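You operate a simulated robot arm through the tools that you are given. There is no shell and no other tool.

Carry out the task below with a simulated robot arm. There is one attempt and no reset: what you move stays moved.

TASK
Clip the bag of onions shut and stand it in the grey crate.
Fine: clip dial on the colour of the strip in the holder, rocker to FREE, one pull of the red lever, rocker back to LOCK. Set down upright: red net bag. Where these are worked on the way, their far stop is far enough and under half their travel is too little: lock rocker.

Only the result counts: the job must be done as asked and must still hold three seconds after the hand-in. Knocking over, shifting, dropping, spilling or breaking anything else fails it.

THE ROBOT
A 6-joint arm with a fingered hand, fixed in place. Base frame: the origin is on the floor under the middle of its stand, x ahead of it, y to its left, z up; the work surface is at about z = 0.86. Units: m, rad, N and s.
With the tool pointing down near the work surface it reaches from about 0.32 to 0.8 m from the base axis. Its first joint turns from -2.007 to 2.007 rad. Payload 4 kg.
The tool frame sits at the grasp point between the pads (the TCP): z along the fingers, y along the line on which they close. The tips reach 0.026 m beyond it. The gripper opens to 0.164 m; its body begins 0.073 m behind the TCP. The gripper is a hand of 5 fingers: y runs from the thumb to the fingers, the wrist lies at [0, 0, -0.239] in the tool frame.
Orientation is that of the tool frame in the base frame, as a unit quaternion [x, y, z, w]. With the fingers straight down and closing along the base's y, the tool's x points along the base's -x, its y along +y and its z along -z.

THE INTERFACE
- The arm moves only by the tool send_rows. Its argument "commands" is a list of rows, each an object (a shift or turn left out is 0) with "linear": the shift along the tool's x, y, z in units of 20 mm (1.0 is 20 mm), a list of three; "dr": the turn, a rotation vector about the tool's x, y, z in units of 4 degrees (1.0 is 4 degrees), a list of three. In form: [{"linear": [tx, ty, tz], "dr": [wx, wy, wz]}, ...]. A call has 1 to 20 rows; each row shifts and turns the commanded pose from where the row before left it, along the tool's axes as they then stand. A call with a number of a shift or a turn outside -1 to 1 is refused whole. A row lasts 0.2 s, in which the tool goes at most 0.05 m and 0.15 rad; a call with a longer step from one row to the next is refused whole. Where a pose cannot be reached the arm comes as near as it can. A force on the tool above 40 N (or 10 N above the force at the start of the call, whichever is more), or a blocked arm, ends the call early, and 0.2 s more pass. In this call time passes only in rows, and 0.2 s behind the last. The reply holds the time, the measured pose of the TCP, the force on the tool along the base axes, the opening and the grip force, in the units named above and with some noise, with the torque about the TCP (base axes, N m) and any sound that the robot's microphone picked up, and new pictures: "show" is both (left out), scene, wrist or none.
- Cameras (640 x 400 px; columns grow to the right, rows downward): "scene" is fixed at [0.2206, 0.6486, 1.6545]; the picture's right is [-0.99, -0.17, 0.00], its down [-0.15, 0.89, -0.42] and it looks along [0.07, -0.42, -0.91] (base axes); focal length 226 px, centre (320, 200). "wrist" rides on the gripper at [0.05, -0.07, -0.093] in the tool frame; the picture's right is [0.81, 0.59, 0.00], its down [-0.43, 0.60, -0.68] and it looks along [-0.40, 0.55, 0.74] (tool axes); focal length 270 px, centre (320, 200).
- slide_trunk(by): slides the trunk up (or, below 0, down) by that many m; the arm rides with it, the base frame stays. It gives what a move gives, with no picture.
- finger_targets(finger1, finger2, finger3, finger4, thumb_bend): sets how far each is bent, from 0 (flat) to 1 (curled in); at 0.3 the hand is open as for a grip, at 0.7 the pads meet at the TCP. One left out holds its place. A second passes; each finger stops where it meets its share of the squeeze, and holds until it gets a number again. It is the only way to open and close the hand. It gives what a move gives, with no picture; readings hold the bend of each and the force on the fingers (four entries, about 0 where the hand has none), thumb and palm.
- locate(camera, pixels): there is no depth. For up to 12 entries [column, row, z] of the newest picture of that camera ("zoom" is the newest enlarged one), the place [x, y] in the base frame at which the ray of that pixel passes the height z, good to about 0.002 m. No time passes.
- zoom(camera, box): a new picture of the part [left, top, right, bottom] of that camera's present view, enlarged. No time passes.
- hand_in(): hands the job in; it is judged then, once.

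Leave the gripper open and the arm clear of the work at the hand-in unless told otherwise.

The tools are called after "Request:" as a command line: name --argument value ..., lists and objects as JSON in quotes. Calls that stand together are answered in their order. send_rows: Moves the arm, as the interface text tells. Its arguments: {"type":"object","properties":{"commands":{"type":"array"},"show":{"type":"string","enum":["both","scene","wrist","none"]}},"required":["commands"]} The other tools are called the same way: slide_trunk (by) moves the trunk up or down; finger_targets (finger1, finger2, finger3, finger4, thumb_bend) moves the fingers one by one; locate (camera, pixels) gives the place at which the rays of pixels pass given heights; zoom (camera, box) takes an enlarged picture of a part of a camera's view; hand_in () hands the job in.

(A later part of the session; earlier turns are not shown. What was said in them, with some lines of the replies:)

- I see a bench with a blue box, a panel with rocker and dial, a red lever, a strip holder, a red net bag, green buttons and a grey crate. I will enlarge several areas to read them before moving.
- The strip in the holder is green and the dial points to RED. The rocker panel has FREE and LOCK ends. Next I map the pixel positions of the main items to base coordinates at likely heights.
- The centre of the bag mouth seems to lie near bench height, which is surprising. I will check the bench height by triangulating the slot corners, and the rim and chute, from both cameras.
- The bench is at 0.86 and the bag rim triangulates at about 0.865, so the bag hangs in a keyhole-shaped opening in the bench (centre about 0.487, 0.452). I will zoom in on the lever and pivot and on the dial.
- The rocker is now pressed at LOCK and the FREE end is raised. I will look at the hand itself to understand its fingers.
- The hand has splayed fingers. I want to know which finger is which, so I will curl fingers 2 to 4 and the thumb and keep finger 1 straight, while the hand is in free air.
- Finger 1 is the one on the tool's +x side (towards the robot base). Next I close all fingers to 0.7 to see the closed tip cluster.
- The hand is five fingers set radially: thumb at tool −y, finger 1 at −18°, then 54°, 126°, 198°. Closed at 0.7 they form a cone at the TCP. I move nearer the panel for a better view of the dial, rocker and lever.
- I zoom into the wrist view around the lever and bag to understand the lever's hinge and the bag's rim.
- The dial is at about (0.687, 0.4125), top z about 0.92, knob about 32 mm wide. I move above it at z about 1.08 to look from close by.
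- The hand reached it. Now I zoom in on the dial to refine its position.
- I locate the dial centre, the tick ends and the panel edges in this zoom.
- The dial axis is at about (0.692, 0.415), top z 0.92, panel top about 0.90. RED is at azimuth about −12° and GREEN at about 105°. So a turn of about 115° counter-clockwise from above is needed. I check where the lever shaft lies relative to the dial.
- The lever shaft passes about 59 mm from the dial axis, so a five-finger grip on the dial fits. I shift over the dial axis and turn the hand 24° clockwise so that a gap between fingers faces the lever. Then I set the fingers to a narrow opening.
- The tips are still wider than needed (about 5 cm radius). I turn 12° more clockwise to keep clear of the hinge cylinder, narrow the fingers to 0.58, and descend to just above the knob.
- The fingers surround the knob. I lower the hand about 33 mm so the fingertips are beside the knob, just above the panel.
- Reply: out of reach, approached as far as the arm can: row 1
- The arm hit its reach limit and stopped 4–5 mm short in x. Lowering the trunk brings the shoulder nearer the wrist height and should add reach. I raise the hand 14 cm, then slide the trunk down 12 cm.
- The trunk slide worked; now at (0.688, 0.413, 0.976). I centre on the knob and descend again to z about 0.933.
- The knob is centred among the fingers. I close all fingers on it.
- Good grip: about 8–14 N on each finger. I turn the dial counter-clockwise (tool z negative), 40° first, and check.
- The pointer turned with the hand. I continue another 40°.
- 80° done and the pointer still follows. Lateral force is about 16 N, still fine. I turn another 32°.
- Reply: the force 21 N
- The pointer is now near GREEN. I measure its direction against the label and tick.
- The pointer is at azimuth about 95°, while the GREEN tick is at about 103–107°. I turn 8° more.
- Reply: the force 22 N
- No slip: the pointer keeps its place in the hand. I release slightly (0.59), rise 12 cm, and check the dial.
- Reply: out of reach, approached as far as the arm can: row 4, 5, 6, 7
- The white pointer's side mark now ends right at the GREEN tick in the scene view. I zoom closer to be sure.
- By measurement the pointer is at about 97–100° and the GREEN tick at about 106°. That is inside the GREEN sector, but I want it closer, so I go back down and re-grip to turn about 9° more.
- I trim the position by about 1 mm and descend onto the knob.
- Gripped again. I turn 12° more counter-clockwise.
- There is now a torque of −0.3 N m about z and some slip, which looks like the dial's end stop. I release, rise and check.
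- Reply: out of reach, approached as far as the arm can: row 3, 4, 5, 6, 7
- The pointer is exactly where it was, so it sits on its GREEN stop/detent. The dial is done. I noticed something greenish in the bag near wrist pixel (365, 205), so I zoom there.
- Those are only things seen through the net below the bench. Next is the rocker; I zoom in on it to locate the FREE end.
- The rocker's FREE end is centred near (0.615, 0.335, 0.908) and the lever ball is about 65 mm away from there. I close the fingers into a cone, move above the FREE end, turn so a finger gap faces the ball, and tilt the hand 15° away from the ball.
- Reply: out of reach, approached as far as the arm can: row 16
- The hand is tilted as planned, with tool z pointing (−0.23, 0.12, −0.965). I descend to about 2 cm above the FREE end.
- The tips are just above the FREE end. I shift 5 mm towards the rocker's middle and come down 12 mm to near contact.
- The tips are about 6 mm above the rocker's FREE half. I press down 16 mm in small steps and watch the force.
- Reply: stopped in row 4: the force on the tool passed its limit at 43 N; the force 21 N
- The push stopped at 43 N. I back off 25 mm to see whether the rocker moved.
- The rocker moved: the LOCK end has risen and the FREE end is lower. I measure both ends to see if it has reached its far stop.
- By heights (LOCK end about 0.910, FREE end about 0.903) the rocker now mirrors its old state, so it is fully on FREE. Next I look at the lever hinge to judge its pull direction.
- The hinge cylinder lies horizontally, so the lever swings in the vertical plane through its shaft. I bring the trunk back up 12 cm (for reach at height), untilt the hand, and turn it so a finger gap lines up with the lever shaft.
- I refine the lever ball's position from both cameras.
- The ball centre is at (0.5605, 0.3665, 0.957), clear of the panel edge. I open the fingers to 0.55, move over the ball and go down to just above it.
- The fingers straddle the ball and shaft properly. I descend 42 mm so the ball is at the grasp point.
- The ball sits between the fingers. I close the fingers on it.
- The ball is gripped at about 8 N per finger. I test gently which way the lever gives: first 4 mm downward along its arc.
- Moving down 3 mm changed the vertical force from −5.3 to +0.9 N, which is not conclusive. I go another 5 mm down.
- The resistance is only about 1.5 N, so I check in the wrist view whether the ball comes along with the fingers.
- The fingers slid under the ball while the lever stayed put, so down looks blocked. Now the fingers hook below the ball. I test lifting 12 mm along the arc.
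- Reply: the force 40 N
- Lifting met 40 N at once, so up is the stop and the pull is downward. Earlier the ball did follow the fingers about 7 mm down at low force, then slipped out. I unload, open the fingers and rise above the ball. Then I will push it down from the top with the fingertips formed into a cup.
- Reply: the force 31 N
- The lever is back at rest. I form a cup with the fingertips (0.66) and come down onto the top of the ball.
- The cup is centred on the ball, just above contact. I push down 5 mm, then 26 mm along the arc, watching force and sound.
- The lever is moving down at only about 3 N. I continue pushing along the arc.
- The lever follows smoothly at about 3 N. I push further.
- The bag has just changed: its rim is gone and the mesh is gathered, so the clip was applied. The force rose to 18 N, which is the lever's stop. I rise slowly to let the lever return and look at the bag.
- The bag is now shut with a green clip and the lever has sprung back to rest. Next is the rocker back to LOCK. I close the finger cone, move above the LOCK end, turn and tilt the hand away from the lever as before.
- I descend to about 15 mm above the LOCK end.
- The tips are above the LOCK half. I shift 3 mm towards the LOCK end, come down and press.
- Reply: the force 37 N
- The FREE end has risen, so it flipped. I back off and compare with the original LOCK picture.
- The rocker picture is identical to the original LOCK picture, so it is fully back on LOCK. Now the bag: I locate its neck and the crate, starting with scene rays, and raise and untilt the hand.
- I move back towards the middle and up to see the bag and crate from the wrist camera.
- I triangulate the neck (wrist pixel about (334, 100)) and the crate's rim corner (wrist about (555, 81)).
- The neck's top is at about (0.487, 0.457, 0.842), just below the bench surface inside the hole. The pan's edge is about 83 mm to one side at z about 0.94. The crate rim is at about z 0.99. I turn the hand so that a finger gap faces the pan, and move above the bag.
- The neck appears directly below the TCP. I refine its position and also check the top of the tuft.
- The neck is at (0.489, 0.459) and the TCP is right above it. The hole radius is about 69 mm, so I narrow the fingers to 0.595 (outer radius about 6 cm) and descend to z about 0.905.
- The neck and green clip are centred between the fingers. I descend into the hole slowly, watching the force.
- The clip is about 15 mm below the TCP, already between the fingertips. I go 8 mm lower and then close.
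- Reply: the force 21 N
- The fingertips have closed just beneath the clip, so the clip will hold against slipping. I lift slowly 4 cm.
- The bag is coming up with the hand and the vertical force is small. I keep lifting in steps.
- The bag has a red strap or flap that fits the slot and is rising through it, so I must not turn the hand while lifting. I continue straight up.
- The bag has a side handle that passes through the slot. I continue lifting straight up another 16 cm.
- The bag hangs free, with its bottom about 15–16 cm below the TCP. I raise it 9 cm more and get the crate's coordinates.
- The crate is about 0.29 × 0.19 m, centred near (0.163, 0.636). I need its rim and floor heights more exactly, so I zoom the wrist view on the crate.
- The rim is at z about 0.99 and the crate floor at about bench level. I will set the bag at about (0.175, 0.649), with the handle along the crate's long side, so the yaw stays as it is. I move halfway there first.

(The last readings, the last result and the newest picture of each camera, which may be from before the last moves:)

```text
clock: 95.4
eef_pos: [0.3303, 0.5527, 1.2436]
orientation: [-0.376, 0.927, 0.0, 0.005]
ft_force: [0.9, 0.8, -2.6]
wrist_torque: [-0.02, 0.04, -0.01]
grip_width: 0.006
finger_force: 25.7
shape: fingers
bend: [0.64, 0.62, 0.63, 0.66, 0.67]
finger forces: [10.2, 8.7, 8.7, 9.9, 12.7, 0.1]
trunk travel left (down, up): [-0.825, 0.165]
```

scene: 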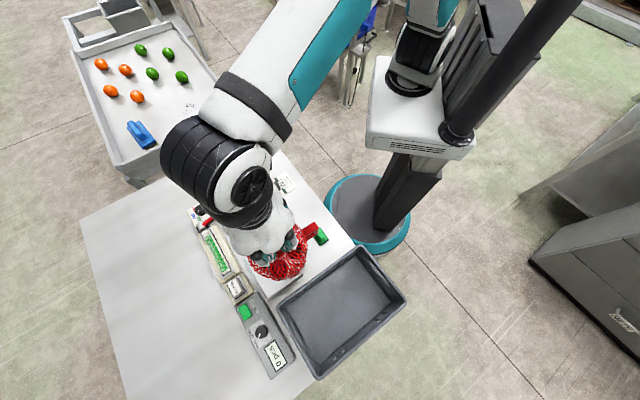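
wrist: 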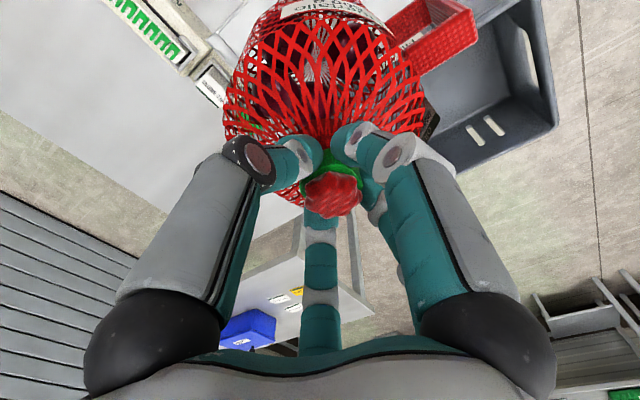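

All steady. I move the second half.

Request:
send_rows --commands '[{"linear": [0.2267, 0.888, 0]}, {"linear": [0.2267, 0.888, 0]}, {"linear": [0.2267, 0.888, 0]}, {"linear": [0.2267, 0.888, 0]}, {"linear": [0.2267, 0.888, 0]}, {"linear": [0.2267, 0.888, 0]}, {"linear": [0.2267, 0.888, 0]}, {"linear": [0.2267, 0.888, 0]}, {"linear": [0.2267, 0.888, 0]}, {"linear": [0.2267, 0.888, 0]}]' --show "both"

Request:
zoom --camera "wrist" --box '[200, 0, 600, 220]'

```text
clock: 97.6
eef_pos: [0.1736, 0.6511, 1.2417]
orientation: [-0.376, 0.927, 0.0, 0.004]
ft_force: [0.2, -0.3, -1.7]
wrist_torque: [0.01, 0.0, 0.0]
grip_width: 0.0064
finger_force: 24.8
shape: fingers
bend: [0.64, 0.62, 0.63, 0.66, 0.67]
finger forces: [10.1, 8.8, 8.8, 9.4, 12.8, 0.1]
trunk travel left (down, up): [-0.825, 0.165]
```

scene: 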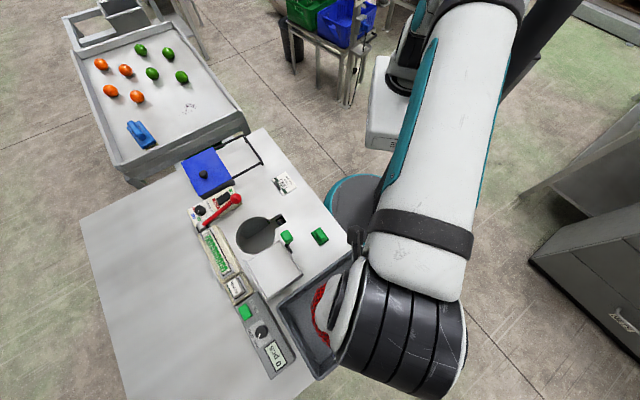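
wrist: 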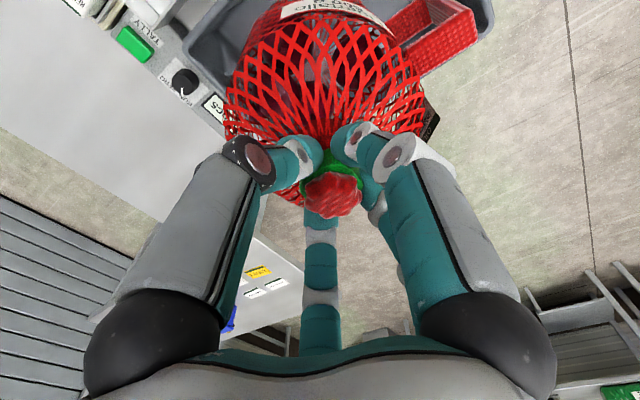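

```text
1.60 times, centred on (400, 110) of wrist
```

zoom: 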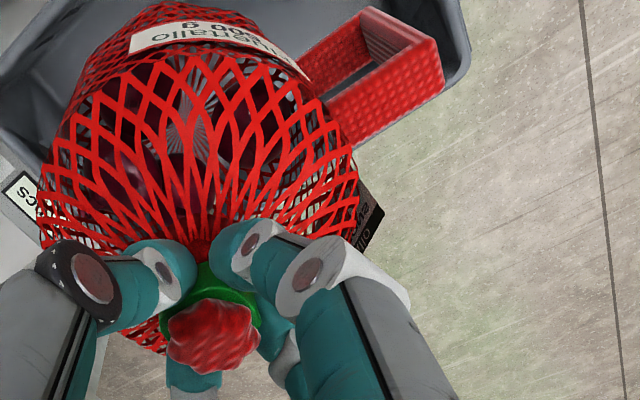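

The bag is over the crate, and its handle runs along the crate's long axis. I lower it to z about 1.09 first.

Request:
send_rows --commands '[{"linear": [0, 0, 0.8]}, {"linear": [0, 0, 0.8]}, {"linear": [0, 0, 0.8]}, {"linear": [0, 0, 0.8]}, {"linear": [0, 0, 0.8]}, {"linear": [0, 0, 0.8]}, {"linear": [0, 0, 0.8]}, {"linear": [0, 0, 0.8]}, {"linear": [0, 0, 0.8]}]' --show "both"

Request:
zoom --camera "wrist" --box '[200, 0, 600, 220]'

Request:
zoom --camera "scene" --box '[240, 230, 440, 400]'

```text
clock: 99.6
eef_pos: [0.1748, 0.65, 1.0973]
orientation: [-0.376, 0.927, 0.0, 0.004]
ft_force: [0.1, 1.0, -2.4]
wrist_torque: [0.01, 0.01, 0.0]
grip_width: 0.0062
finger_force: 24.2
shape: fingers
bend: [0.64, 0.62, 0.63, 0.66, 0.67]
finger forces: [9.8, 8.8, 8.7, 9.4, 12.7, 0.0]
trunk travel left (down, up): [-0.825, 0.165]
```

scene: 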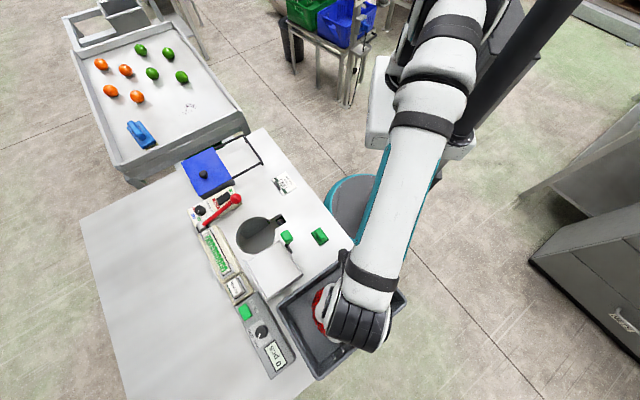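
wrist: 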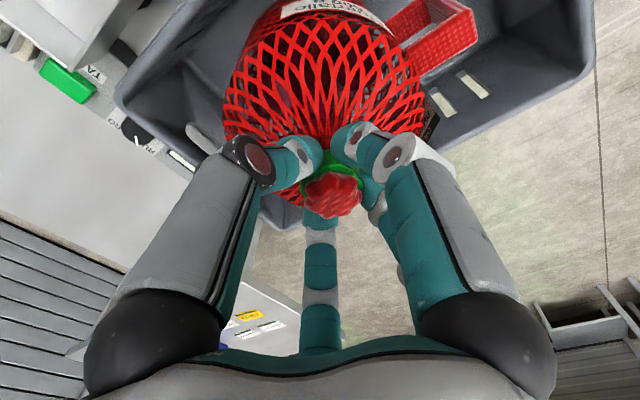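

```text
1.60 times, centred on (400, 110) of wrist
```

zoom: 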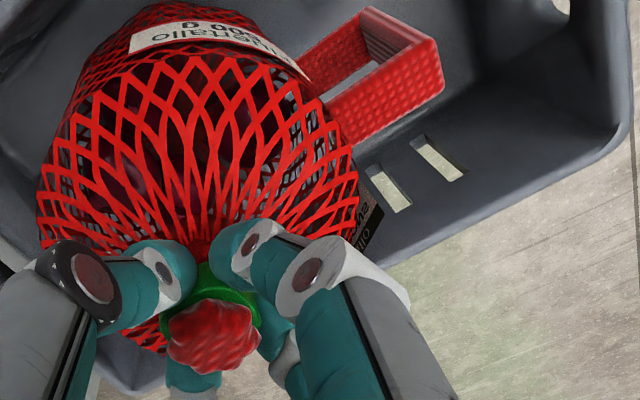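

```text
2.35 times, centred on (340, 315) of scene
```

zoom: 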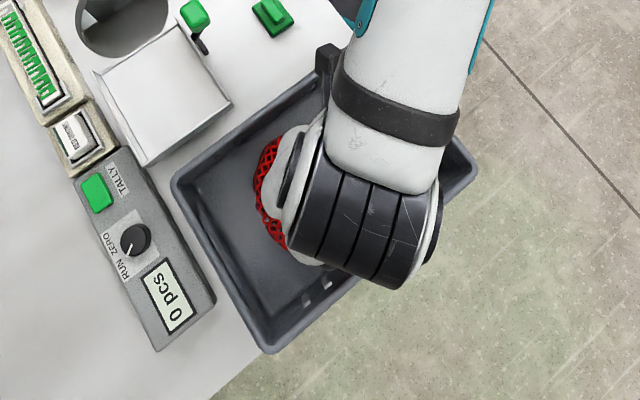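

The bag is inside the crate outline. I lower further in small steps, watching for contact (force rising from about −2.4 N).

Request:
send_rows --commands '[{"linear": [0, 0, 0.3]}, {"linear": [0, 0, 0.3]}, {"linear": [0, 0, 0.3]}, {"linear": [0, 0, 0.3]}, {"linear": [0, 0, 0.3]}, {"linear": [0, 0, 0.3]}]' --show "none"

Request:
send_rows --commands '[{"linear": [0, 0, 0.25]}, {"linear": [0, 0, 0.25]}, {"linear": [0, 0, 0.25]}]' --show "none"

```text
clock: 101.1
eef_pos: [0.1789, 0.6523, 1.0714]
orientation: [-0.375, 0.927, 0.006, 0.009]
ft_force: [3.6, -8.3, 23.7]
wrist_torque: [-0.6, 0.3, 0.1]
grip_width: 0.006
finger_force: 36.7
shape: fingers
bend: [0.63, 0.62, 0.63, 0.66, 0.67]
finger forces: [28.2, 10.7, 7.4, 10.9, 17.5, 0.1]
trunk travel left (down, up): [-0.825, 0.165]
stopped in row 6: the force on the tool passed its limit at 42 N (the readings are from after the stop); the commanded pose is now the measured one
```

```text
clock: 101.5
eef_pos: [0.1793, 0.6548, 1.0721]
orientation: [-0.375, 0.927, 0.008, 0.011]
ft_force: [2.9, -7.3, 22.6]
wrist_torque: [-0.65, 0.42, 0.14]
grip_width: 0.0057
finger_force: 37.9
shape: fingers
bend: [0.63, 0.61, 0.63, 0.66, 0.67]
finger forces: [29.5, 11.8, 7.6, 8.0, 18.3, 0.1]
trunk travel left (down, up): [-0.825, 0.165]
stopped in row 2: the force on the tool passed its limit at 45 N (the readings are from after the stop); the commanded pose is now the measured one
```

Contact came at TCP z about 1.07, earlier than expected. Before anything else I look at what touches.

Request:
zoom --camera "wrist" --box '[180, 0, 620, 240]'

Request:
zoom --camera "scene" --box '[260, 250, 420, 400]'

Request:
zoom --camera "wrist" --box '[100, 0, 340, 200]'

```text
1.45 times, centred on (400, 120) of wrist
```

zoom: 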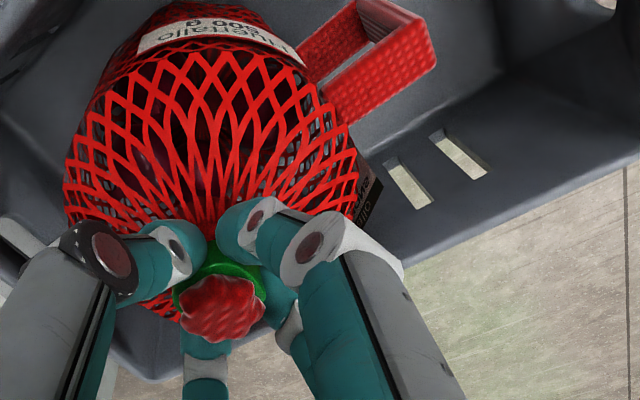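

```text
2.67 times, centred on (340, 325) of scene
```

zoom: 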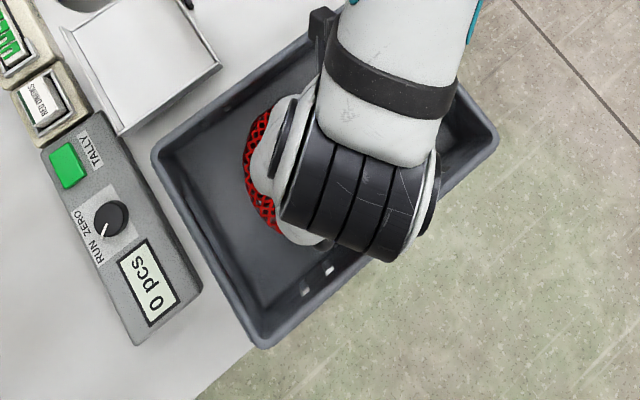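

```text
2.00 times, centred on (220, 100) of wrist
```

zoom: 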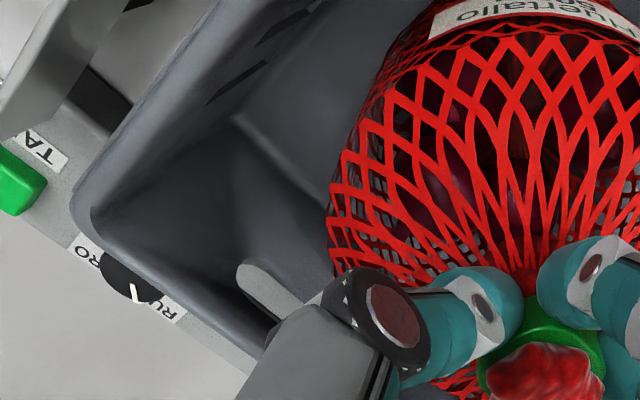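

The crate has not moved. The torque suggests the bag's bottom edge touched the floor first, about 20 cm below the TCP, so the bag is longer than I thought. I raise slightly to take off the load.

Request:
send_rows --commands '[{"linear": [0, 0, -0.15]}]' --show "none"

```text
clock: 101.9
eef_pos: [0.1781, 0.6539, 1.0719]
orientation: [-0.376, 0.927, 0.006, 0.01]
ft_force: [2.4, -2.0, 10.9]
wrist_torque: [-0.28, 0.26, 0.07]
grip_width: 0.0058
finger_force: 31.1
shape: fingers
bend: [0.63, 0.61, 0.63, 0.66, 0.67]
finger forces: [18.0, 10.7, 7.9, 8.5, 16.1, 0.0]
trunk travel left (down, up): [-0.825, 0.165]
```

Request:
send_rows --commands '[{"linear": [0, 0, -0.15]}]' --show "none"

Request:
zoom --camera "wrist" --box '[180, 0, 620, 240]'

```text
clock: 102.3
eef_pos: [0.1772, 0.6537, 1.073]
orientation: [-0.375, 0.927, 0.006, 0.008]
ft_force: [-0.1, -0.3, -0.9]
wrist_torque: [-0.04, 0.08, 0.0]
grip_width: 0.0062
finger_force: 25.0
shape: fingers
bend: [0.64, 0.61, 0.63, 0.67, 0.67]
finger forces: [9.9, 9.3, 9.0, 9.0, 13.3, 0.0]
trunk travel left (down, up): [-0.825, 0.165]
```

```text
1.45 times, centred on (400, 120) of wrist
```

zoom: 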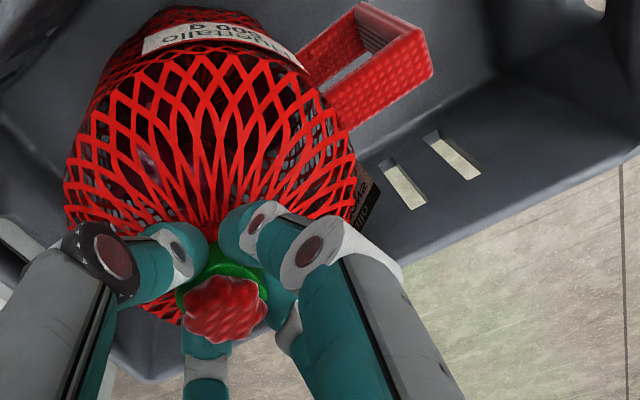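

The load is nearly zero (−0.9 N), so the bag stands lightly on the crate floor. I lower one more millimetre so that it carries its own weight.

Request:
send_rows --commands '[{"linear": [0, 0, 0.06]}]' --show "none"

```text
clock: 102.7
eef_pos: [0.1789, 0.6553, 1.072]
orientation: [-0.375, 0.927, 0.006, 0.009]
ft_force: [-0.4, 0.1, -1.1]
wrist_torque: [-0.06, 0.16, 0.03]
grip_width: 0.0059
finger_force: 25.9
shape: fingers
bend: [0.64, 0.61, 0.63, 0.67, 0.67]
finger forces: [11.1, 9.7, 9.3, 7.6, 13.5, 0.0]
trunk travel left (down, up): [-0.825, 0.165]
```

The hand got tilted about 1.2° by the earlier push. I raise 1 cm, correct the tilt and centre the bag again, then lower gently.

Request:
send_rows --commands '[{"linear": [0, 0, -0.5]}, {"linear": [0.17, -0.07, 0], "dr": [0.063, 0.304, 0]}, {"linear": [0.17, -0.07, 0]}]' --show "wrist"

```text
clock: 103.5
eef_pos: [0.1767, 0.6471, 1.0814]
orientation: [-0.375, 0.927, 0.0, 0.001]
ft_force: [0.1, -0.3, -3.2]
wrist_torque: [0.03, 0.05, 0.02]
grip_width: 0.0057
finger_force: 25.0
shape: fingers
bend: [0.64, 0.61, 0.63, 0.67, 0.67]
finger forces: [9.2, 9.0, 9.0, 9.5, 13.1, 0.1]
trunk travel left (down, up): [-0.825, 0.165]
```

wrist: 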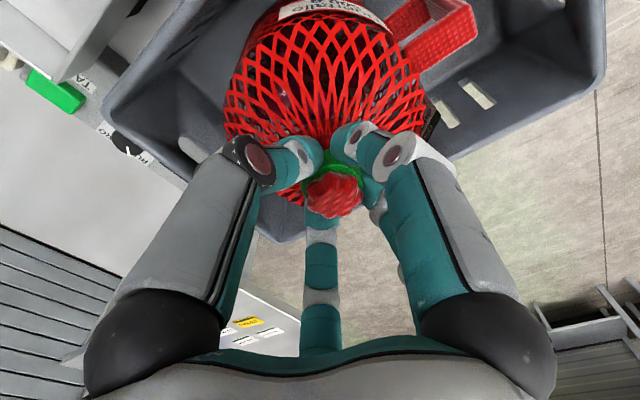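

The hand is vertical again and carries about 3 N. I lower 2 mm per row, a few rows at a time.

Request:
send_rows --commands '[{"linear": [0, 0, 0.1]}, {"linear": [0, 0, 0.1]}, {"linear": [0, 0, 0.1]}]' --show "none"

```text
clock: 104.3
eef_pos: [0.1764, 0.6485, 1.0757]
orientation: [-0.375, 0.927, 0.0, 0.001]
ft_force: [0.1, -0.1, -2.2]
wrist_torque: [-0.02, 0.01, 0.0]
grip_width: 0.0058
finger_force: 25.5
shape: fingers
bend: [0.64, 0.61, 0.63, 0.67, 0.67]
finger forces: [9.1, 8.9, 9.1, 9.6, 13.1, 0.0]
trunk travel left (down, up): [-0.825, 0.165]
```

Request:
send_rows --commands '[{"linear": [0, 0, 0.08]}, {"linear": [0, 0, 0.08]}]' --show "none"

```text
clock: 104.9
eef_pos: [0.1756, 0.648, 1.073]
orientation: [-0.375, 0.927, 0.0, 0.0]
ft_force: [1.0, 0.2, -2.3]
wrist_torque: [0.0, 0.02, 0.02]
grip_width: 0.0058
finger_force: 24.8
shape: fingers
bend: [0.64, 0.61, 0.63, 0.67, 0.67]
finger forces: [9.2, 9.0, 9.1, 9.6, 13.0, 0.0]
trunk travel left (down, up): [-0.825, 0.165]
```

Still hanging at −2.3 N with no contact yet. I continue in small steps.

Request:
send_rows --commands '[{"linear": [0, 0, 0.08]}, {"linear": [0, 0, 0.08]}]' --show "none"

```text
clock: 105.5
eef_pos: [0.1762, 0.6475, 1.0708]
orientation: [-0.376, 0.927, 0.001, 0.002]
ft_force: [3.0, -2.7, 11.0]
wrist_torque: [-0.11, 0.07, 0.05]
grip_width: 0.0058
finger_force: 31.5
shape: fingers
bend: [0.64, 0.61, 0.63, 0.67, 0.67]
finger forces: [16.0, 9.8, 9.8, 12.5, 14.7, 0.0]
trunk travel left (down, up): [-0.825, 0.165]
```

Contact at about 1.071 with 11 N. I back up 1.5 mm to leave only a light load, then open the fingers.

Request:
send_rows --commands '[{"linear": [0, 0, -0.05]}]' --show "none"

```text
clock: 105.9
eef_pos: [0.176, 0.6481, 1.0716]
orientation: [-0.375, 0.927, 0.002, 0.001]
ft_force: [3.1, -1.8, 10.2]
wrist_torque: [0.05, 0.04, 0.0]
grip_width: 0.0058
finger_force: 30.3
shape: fingers
bend: [0.64, 0.61, 0.63, 0.67, 0.67]
finger forces: [12.8, 9.7, 10.7, 13.3, 14.5, 0.1]
trunk travel left (down, up): [-0.825, 0.165]
```

Request:
send_rows --commands '[{"linear": [0, 0, -0.05]}]' --show "none"

```text
clock: 106.3
eef_pos: [0.1759, 0.6475, 1.0722]
orientation: [-0.375, 0.927, 0.0, 0.001]
ft_force: [1.9, -0.5, 4.8]
wrist_torque: [0.13, 0.0, 0.01]
grip_width: 0.0059
finger_force: 28.0
shape: fingers
bend: [0.64, 0.61, 0.63, 0.67, 0.67]
finger forces: [9.5, 9.3, 10.9, 12.6, 13.9, 0.0]
trunk travel left (down, up): [-0.825, 0.165]
```

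The load is now about 5 N downward with almost no torque, so the bag stands on the floor. I open the fingers a little first.

Request:
finger_targets --finger1 0.6 --finger2 0.58 --finger3 0.6 --finger4 0.6 --thumb_bend 0.6

Request:
zoom --camera "wrist" --box '[180, 0, 620, 240]'

```text
clock: 107.3
eef_pos: [0.1764, 0.648, 1.071]
orientation: [-0.376, 0.927, 0.001, 0.001]
ft_force: [0.2, -0.6, 0.6]
wrist_torque: [0.01, -0.01, 0.0]
grip_width: 0.0174
finger_force: 0.0
shape: fingers
bend: [0.6, 0.57, 0.6, 0.6, 0.6]
finger forces: [0.0, 0.0, 0.0, 0.0, 0.1, 0.0]
trunk travel left (down, up): [-0.825, 0.165]
```

```text
1.45 times, centred on (400, 120) of wrist
```

zoom: 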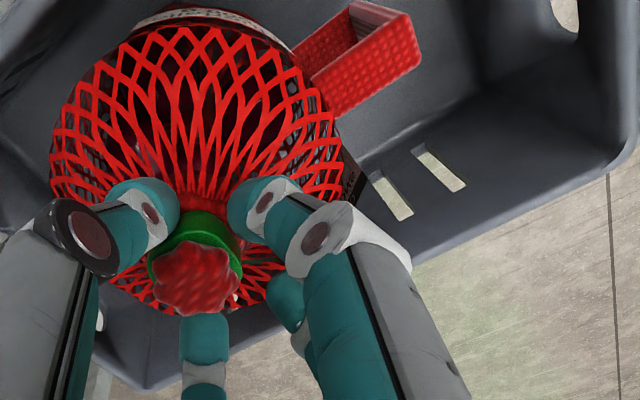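

All finger forces are zero and the bag stands on its own. I open wider so the fingers clear the clip and tuft.

Request:
finger_targets --finger1 0.45 --finger2 0.45 --finger3 0.45 --finger4 0.45 --thumb_bend 0.45

Request:
zoom --camera "wrist" --box '[180, 0, 620, 240]'

Request:
zoom --camera "scene" --box '[260, 250, 420, 400]'

```text
clock: 108.3
eef_pos: [0.1759, 0.648, 1.0722]
orientation: [-0.375, 0.927, 0.0, 0.001]
ft_force: [-0.8, 0.8, 0.3]
wrist_torque: [-0.02, 0.01, -0.01]
grip_width: 0.0544
finger_force: 0.1
shape: fingers
bend: [0.45, 0.45, 0.45, 0.45, 0.45]
finger forces: [0.0, 0.0, 0.0, 0.1, 0.1, 0.0]
trunk travel left (down, up): [-0.825, 0.165]
```

```text
1.45 times, centred on (400, 120) of wrist
```

zoom: 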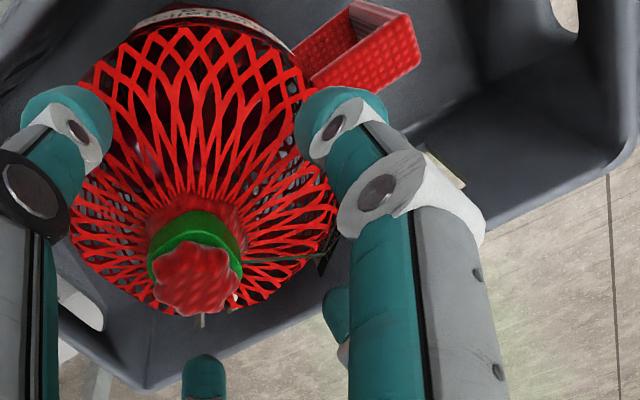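

```text
2.67 times, centred on (340, 325) of scene
```

zoom: 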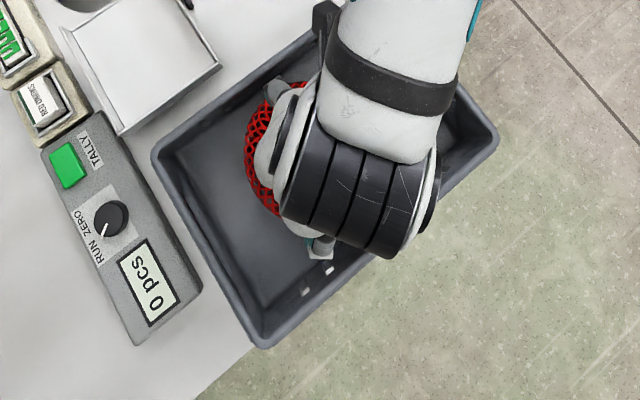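

The bag stands still on its own with the neck centred between the open fingers. I rise straight up.

Request:
send_rows --commands '[{"linear": [0, 0, -0.4]}, {"linear": [0, 0, -0.6]}, {"linear": [0, 0, -0.8]}, {"linear": [0, 0, -1]}, {"linear": [0, 0, -1]}, {"linear": [0, 0, -1]}, {"linear": [0, 0, -1]}, {"linear": [0, 0, -1]}]' --show "both"

Request:
zoom --camera "wrist" --box '[180, 0, 620, 240]'

```text
clock: 110.1
eef_pos: [0.1755, 0.6479, 1.2077]
orientation: [-0.375, 0.927, -0.001, 0.0]
ft_force: [0.2, -0.7, -0.5]
wrist_torque: [0.0, -0.02, -0.04]
grip_width: 0.0544
finger_force: 0.0
shape: fingers
bend: [0.45, 0.45, 0.45, 0.45, 0.45]
finger forces: [0.1, 0.1, 0.1, 0.0, 0.0, 0.0]
trunk travel left (down, up): [-0.825, 0.165]
```

scene: 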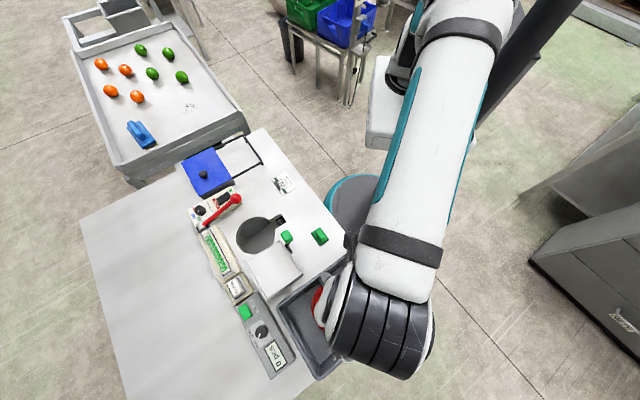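
wrist: 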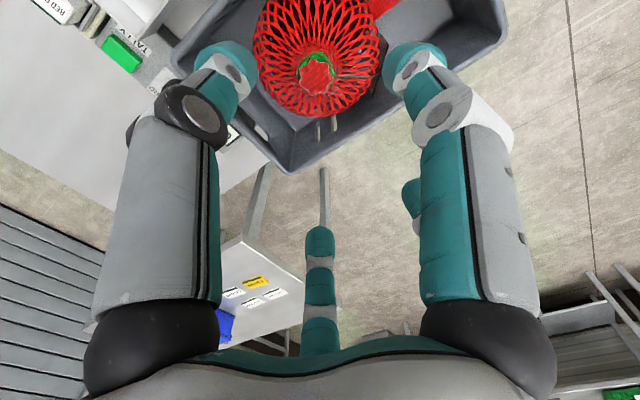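

```text
1.45 times, centred on (400, 120) of wrist
```

zoom: 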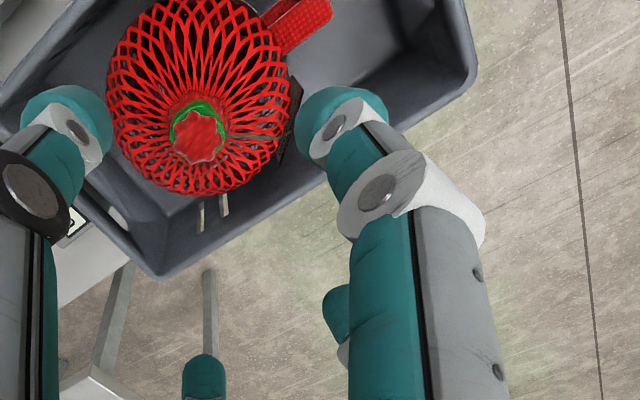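

The bag stands upright in the crate. I raise and withdraw the arm to the side to see everything clearly.

Request:
send_rows --commands '[{"linear": [0, 0, -1]}, {"linear": [0, 0, -1]}, {"linear": [-0.2267, -0.888, -0.1]}, {"linear": [-0.2267, -0.888, -0.1]}, {"linear": [-0.2267, -0.888, -0.1]}, {"linear": [-0.2267, -0.888, -0.1]}, {"linear": [-0.2267, -0.888, -0.1]}, {"linear": [-0.2267, -0.888, -0.1]}, {"linear": [-0.2267, -0.888, -0.1]}, {"linear": [-0.2267, -0.888, -0.1]}, {"linear": [-0.2267, -0.888, -0.1]}, {"linear": [-0.2267, -0.888, -0.1]}, {"linear": [-0.2267, -0.888, -0.1]}, {"linear": [-0.2267, -0.888, -0.1]}, {"linear": [-0.2267, -0.888, -0.1]}, {"linear": [-0.2267, -0.888, -0.1]}, {"linear": [-0.2267, -0.888, -0.1]}, {"linear": [-0.2267, -0.888, -0.1]}, {"linear": [-0.2267, -0.888, 0]}, {"linear": [-0.2267, -0.888, 0]}]' --show "both"

Request:
zoom --camera "scene" --box '[260, 230, 420, 390]'

Request:
zoom --camera "scene" --box '[170, 140, 330, 260]'

Request:
zoom --camera "scene" --box '[188, 186, 252, 226]'

```text
clock: 114.3
eef_pos: [0.4592, 0.4727, 1.2806]
orientation: [-0.375, 0.927, -0.001, 0.0]
ft_force: [0.9, 0.2, 0.5]
wrist_torque: [0.0, 0.0, 0.02]
grip_width: 0.0544
finger_force: 0.1
shape: fingers
bend: [0.45, 0.45, 0.45, 0.45, 0.45]
finger forces: [0.0, 0.1, 0.1, 0.0, 0.0, 0.1]
trunk travel left (down, up): [-0.825, 0.165]
```

scene: 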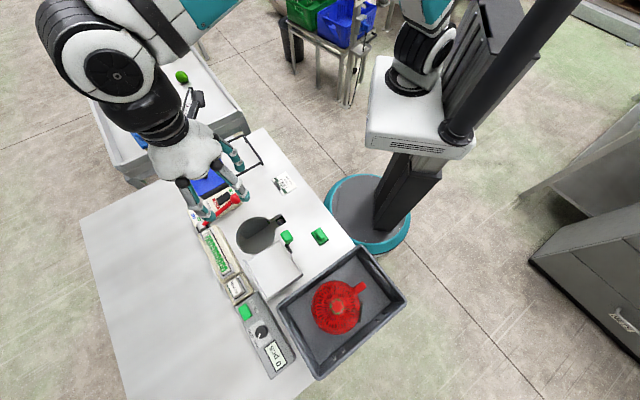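
wrist: 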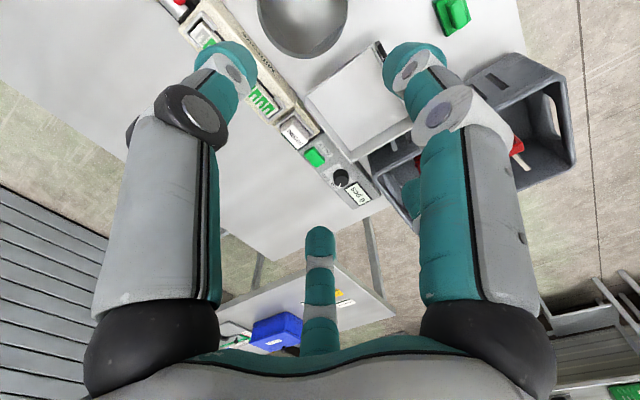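

```text
2.50 times, centred on (340, 310) of scene
```

zoom: 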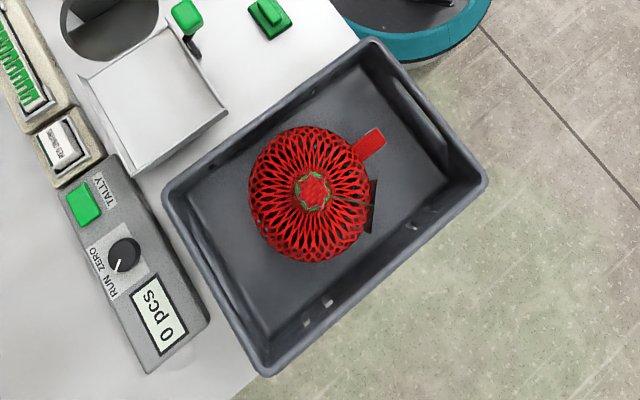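

```text
3.33 times, centred on (250, 200) of scene
```

zoom: 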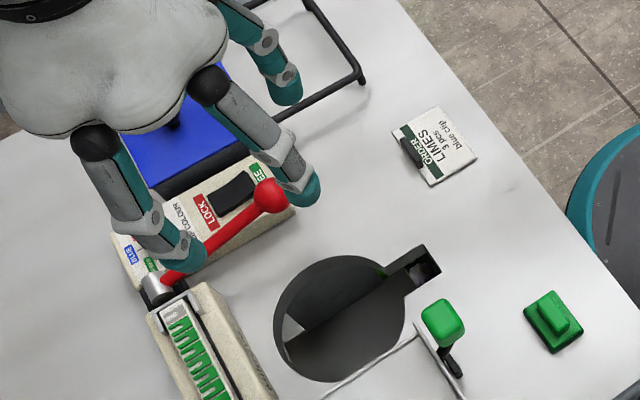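

```text
10.00 times, centred on (220, 206) of scene
```

zoom: 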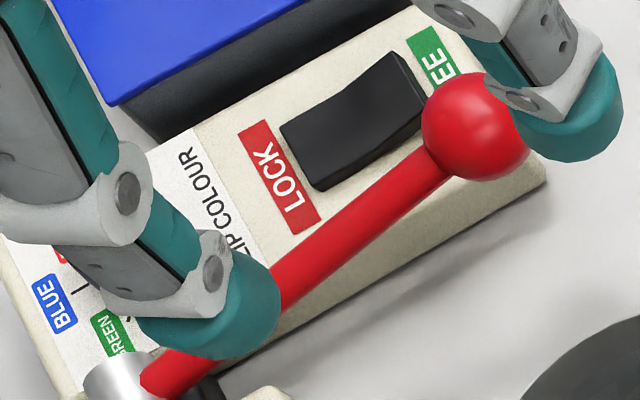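

The bag stands upright in the crate, one clip has been used from the strip, the rocker is on LOCK and the lever is at rest. I open the hand fully and move it back to the start area, then check the dial once more.

Request:
finger_targets --finger1 0.3 --finger2 0.3 --finger3 0.3 --finger4 0.3 --thumb_bend 0.3

Request:
send_rows --commands '[{"linear": [0.7, -0.7, -0.1]}, {"linear": [0.7, -0.7, -0.1]}, {"linear": [0.7, -0.7, -0.1]}, {"linear": [0.7, -0.7, -0.1]}, {"linear": [0.7, -0.7, -0.1]}, {"linear": [0.7, -0.7, -0.1]}]' --show "scene"

Request:
zoom --camera "scene" --box '[180, 185, 260, 235]'

Request:
zoom --camera "scene" --box '[260, 230, 420, 390]'

```text
clock: 115.3
eef_pos: [0.4571, 0.4748, 1.2793]
orientation: [-0.376, 0.927, 0.001, 0.0]
ft_force: [0.5, 0.1, 0.9]
wrist_torque: [0.0, 0.01, -0.01]
grip_width: 0.0903
finger_force: 0.1
shape: fingers
bend: [0.3, 0.3, 0.3, 0.3, 0.3]
finger forces: [0.0, 0.0, 0.1, 0.0, 0.0, 0.0]
trunk travel left (down, up): [-0.825, 0.165]
```

```text
clock: 116.7
eef_pos: [0.454, 0.354, 1.2918]
orientation: [-0.375, 0.927, 0.0, 0.001]
ft_force: [0.0, 0.1, 0.4]
wrist_torque: [0.03, -0.01, -0.02]
grip_width: 0.0909
finger_force: 0.1
shape: fingers
bend: [0.3, 0.3, 0.3, 0.3, 0.3]
finger forces: [0.0, 0.0, 0.0, 0.1, 0.0, 0.0]
trunk travel left (down, up): [-0.825, 0.165]
```

scene: 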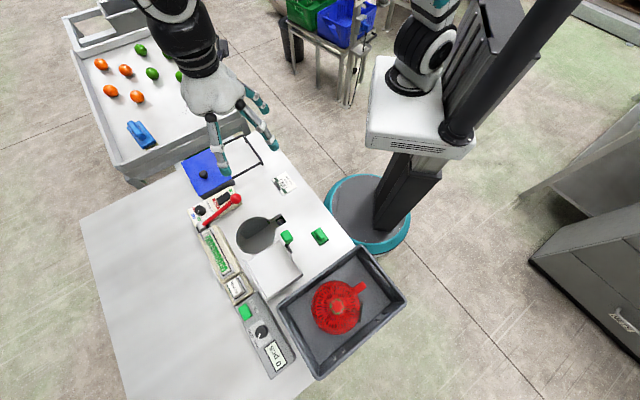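

```text
8.00 times, centred on (220, 210) of scene
```

zoom: 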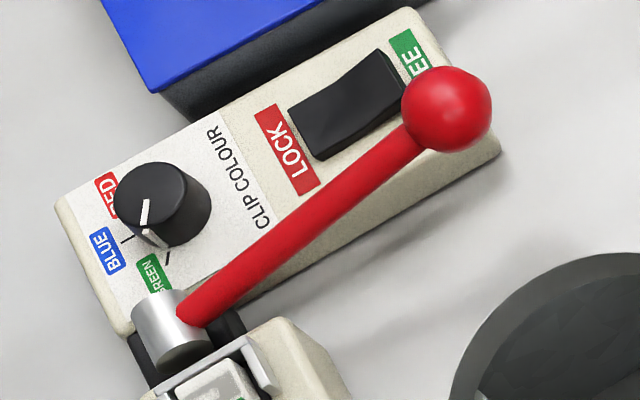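

```text
2.50 times, centred on (340, 310) of scene
```

zoom: 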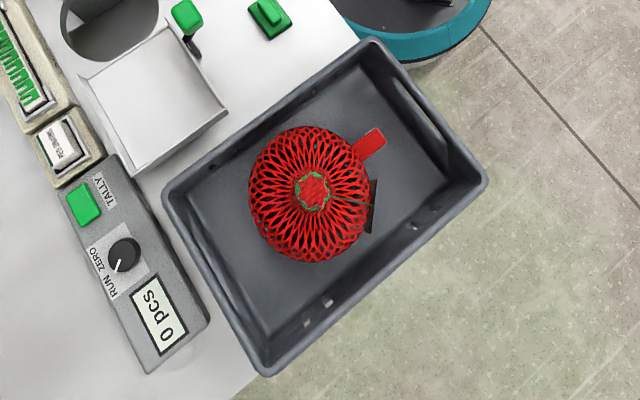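

Everything is in its final state. The dial is on GREEN and the rocker is on LOCK. The lever is at rest after one pull. The bag has a green clip and stands upright and still in the crate. The hand is open and clear, so I hand in.

Request:
hand_in

```text
The job is handed in.
```

The bag of onions is clipped shut with a green clip and stands upright in the grey crate, and the job is handed in. I haven't seen the verdict.

- **Dial:** it is on GREEN to match the strip. The pointer sits a few degrees short of the GREEN tick, because the dial would not turn further there.
- **Rocker and lever:** I pressed the rocker to FREE, pulled the lever fully once, and pressed the rocker back to LOCK. Before the full pull I tested which way the lever moves. In that test the ball went down about 7 mm, slipped out of the fingers and sprang back. The bag only closed on the full pull.
- **Bag:** it came out through the slot in the bench with its side handle. On the way down it met the crate floor sooner than I expected, and the push reached about 45 N before the arm stopped. The crate did not move. I straightened the hand and set the bag down lightly, and it stood on its own after release.

I saw nothing else on the bench move. The hand is open and clear of the work.
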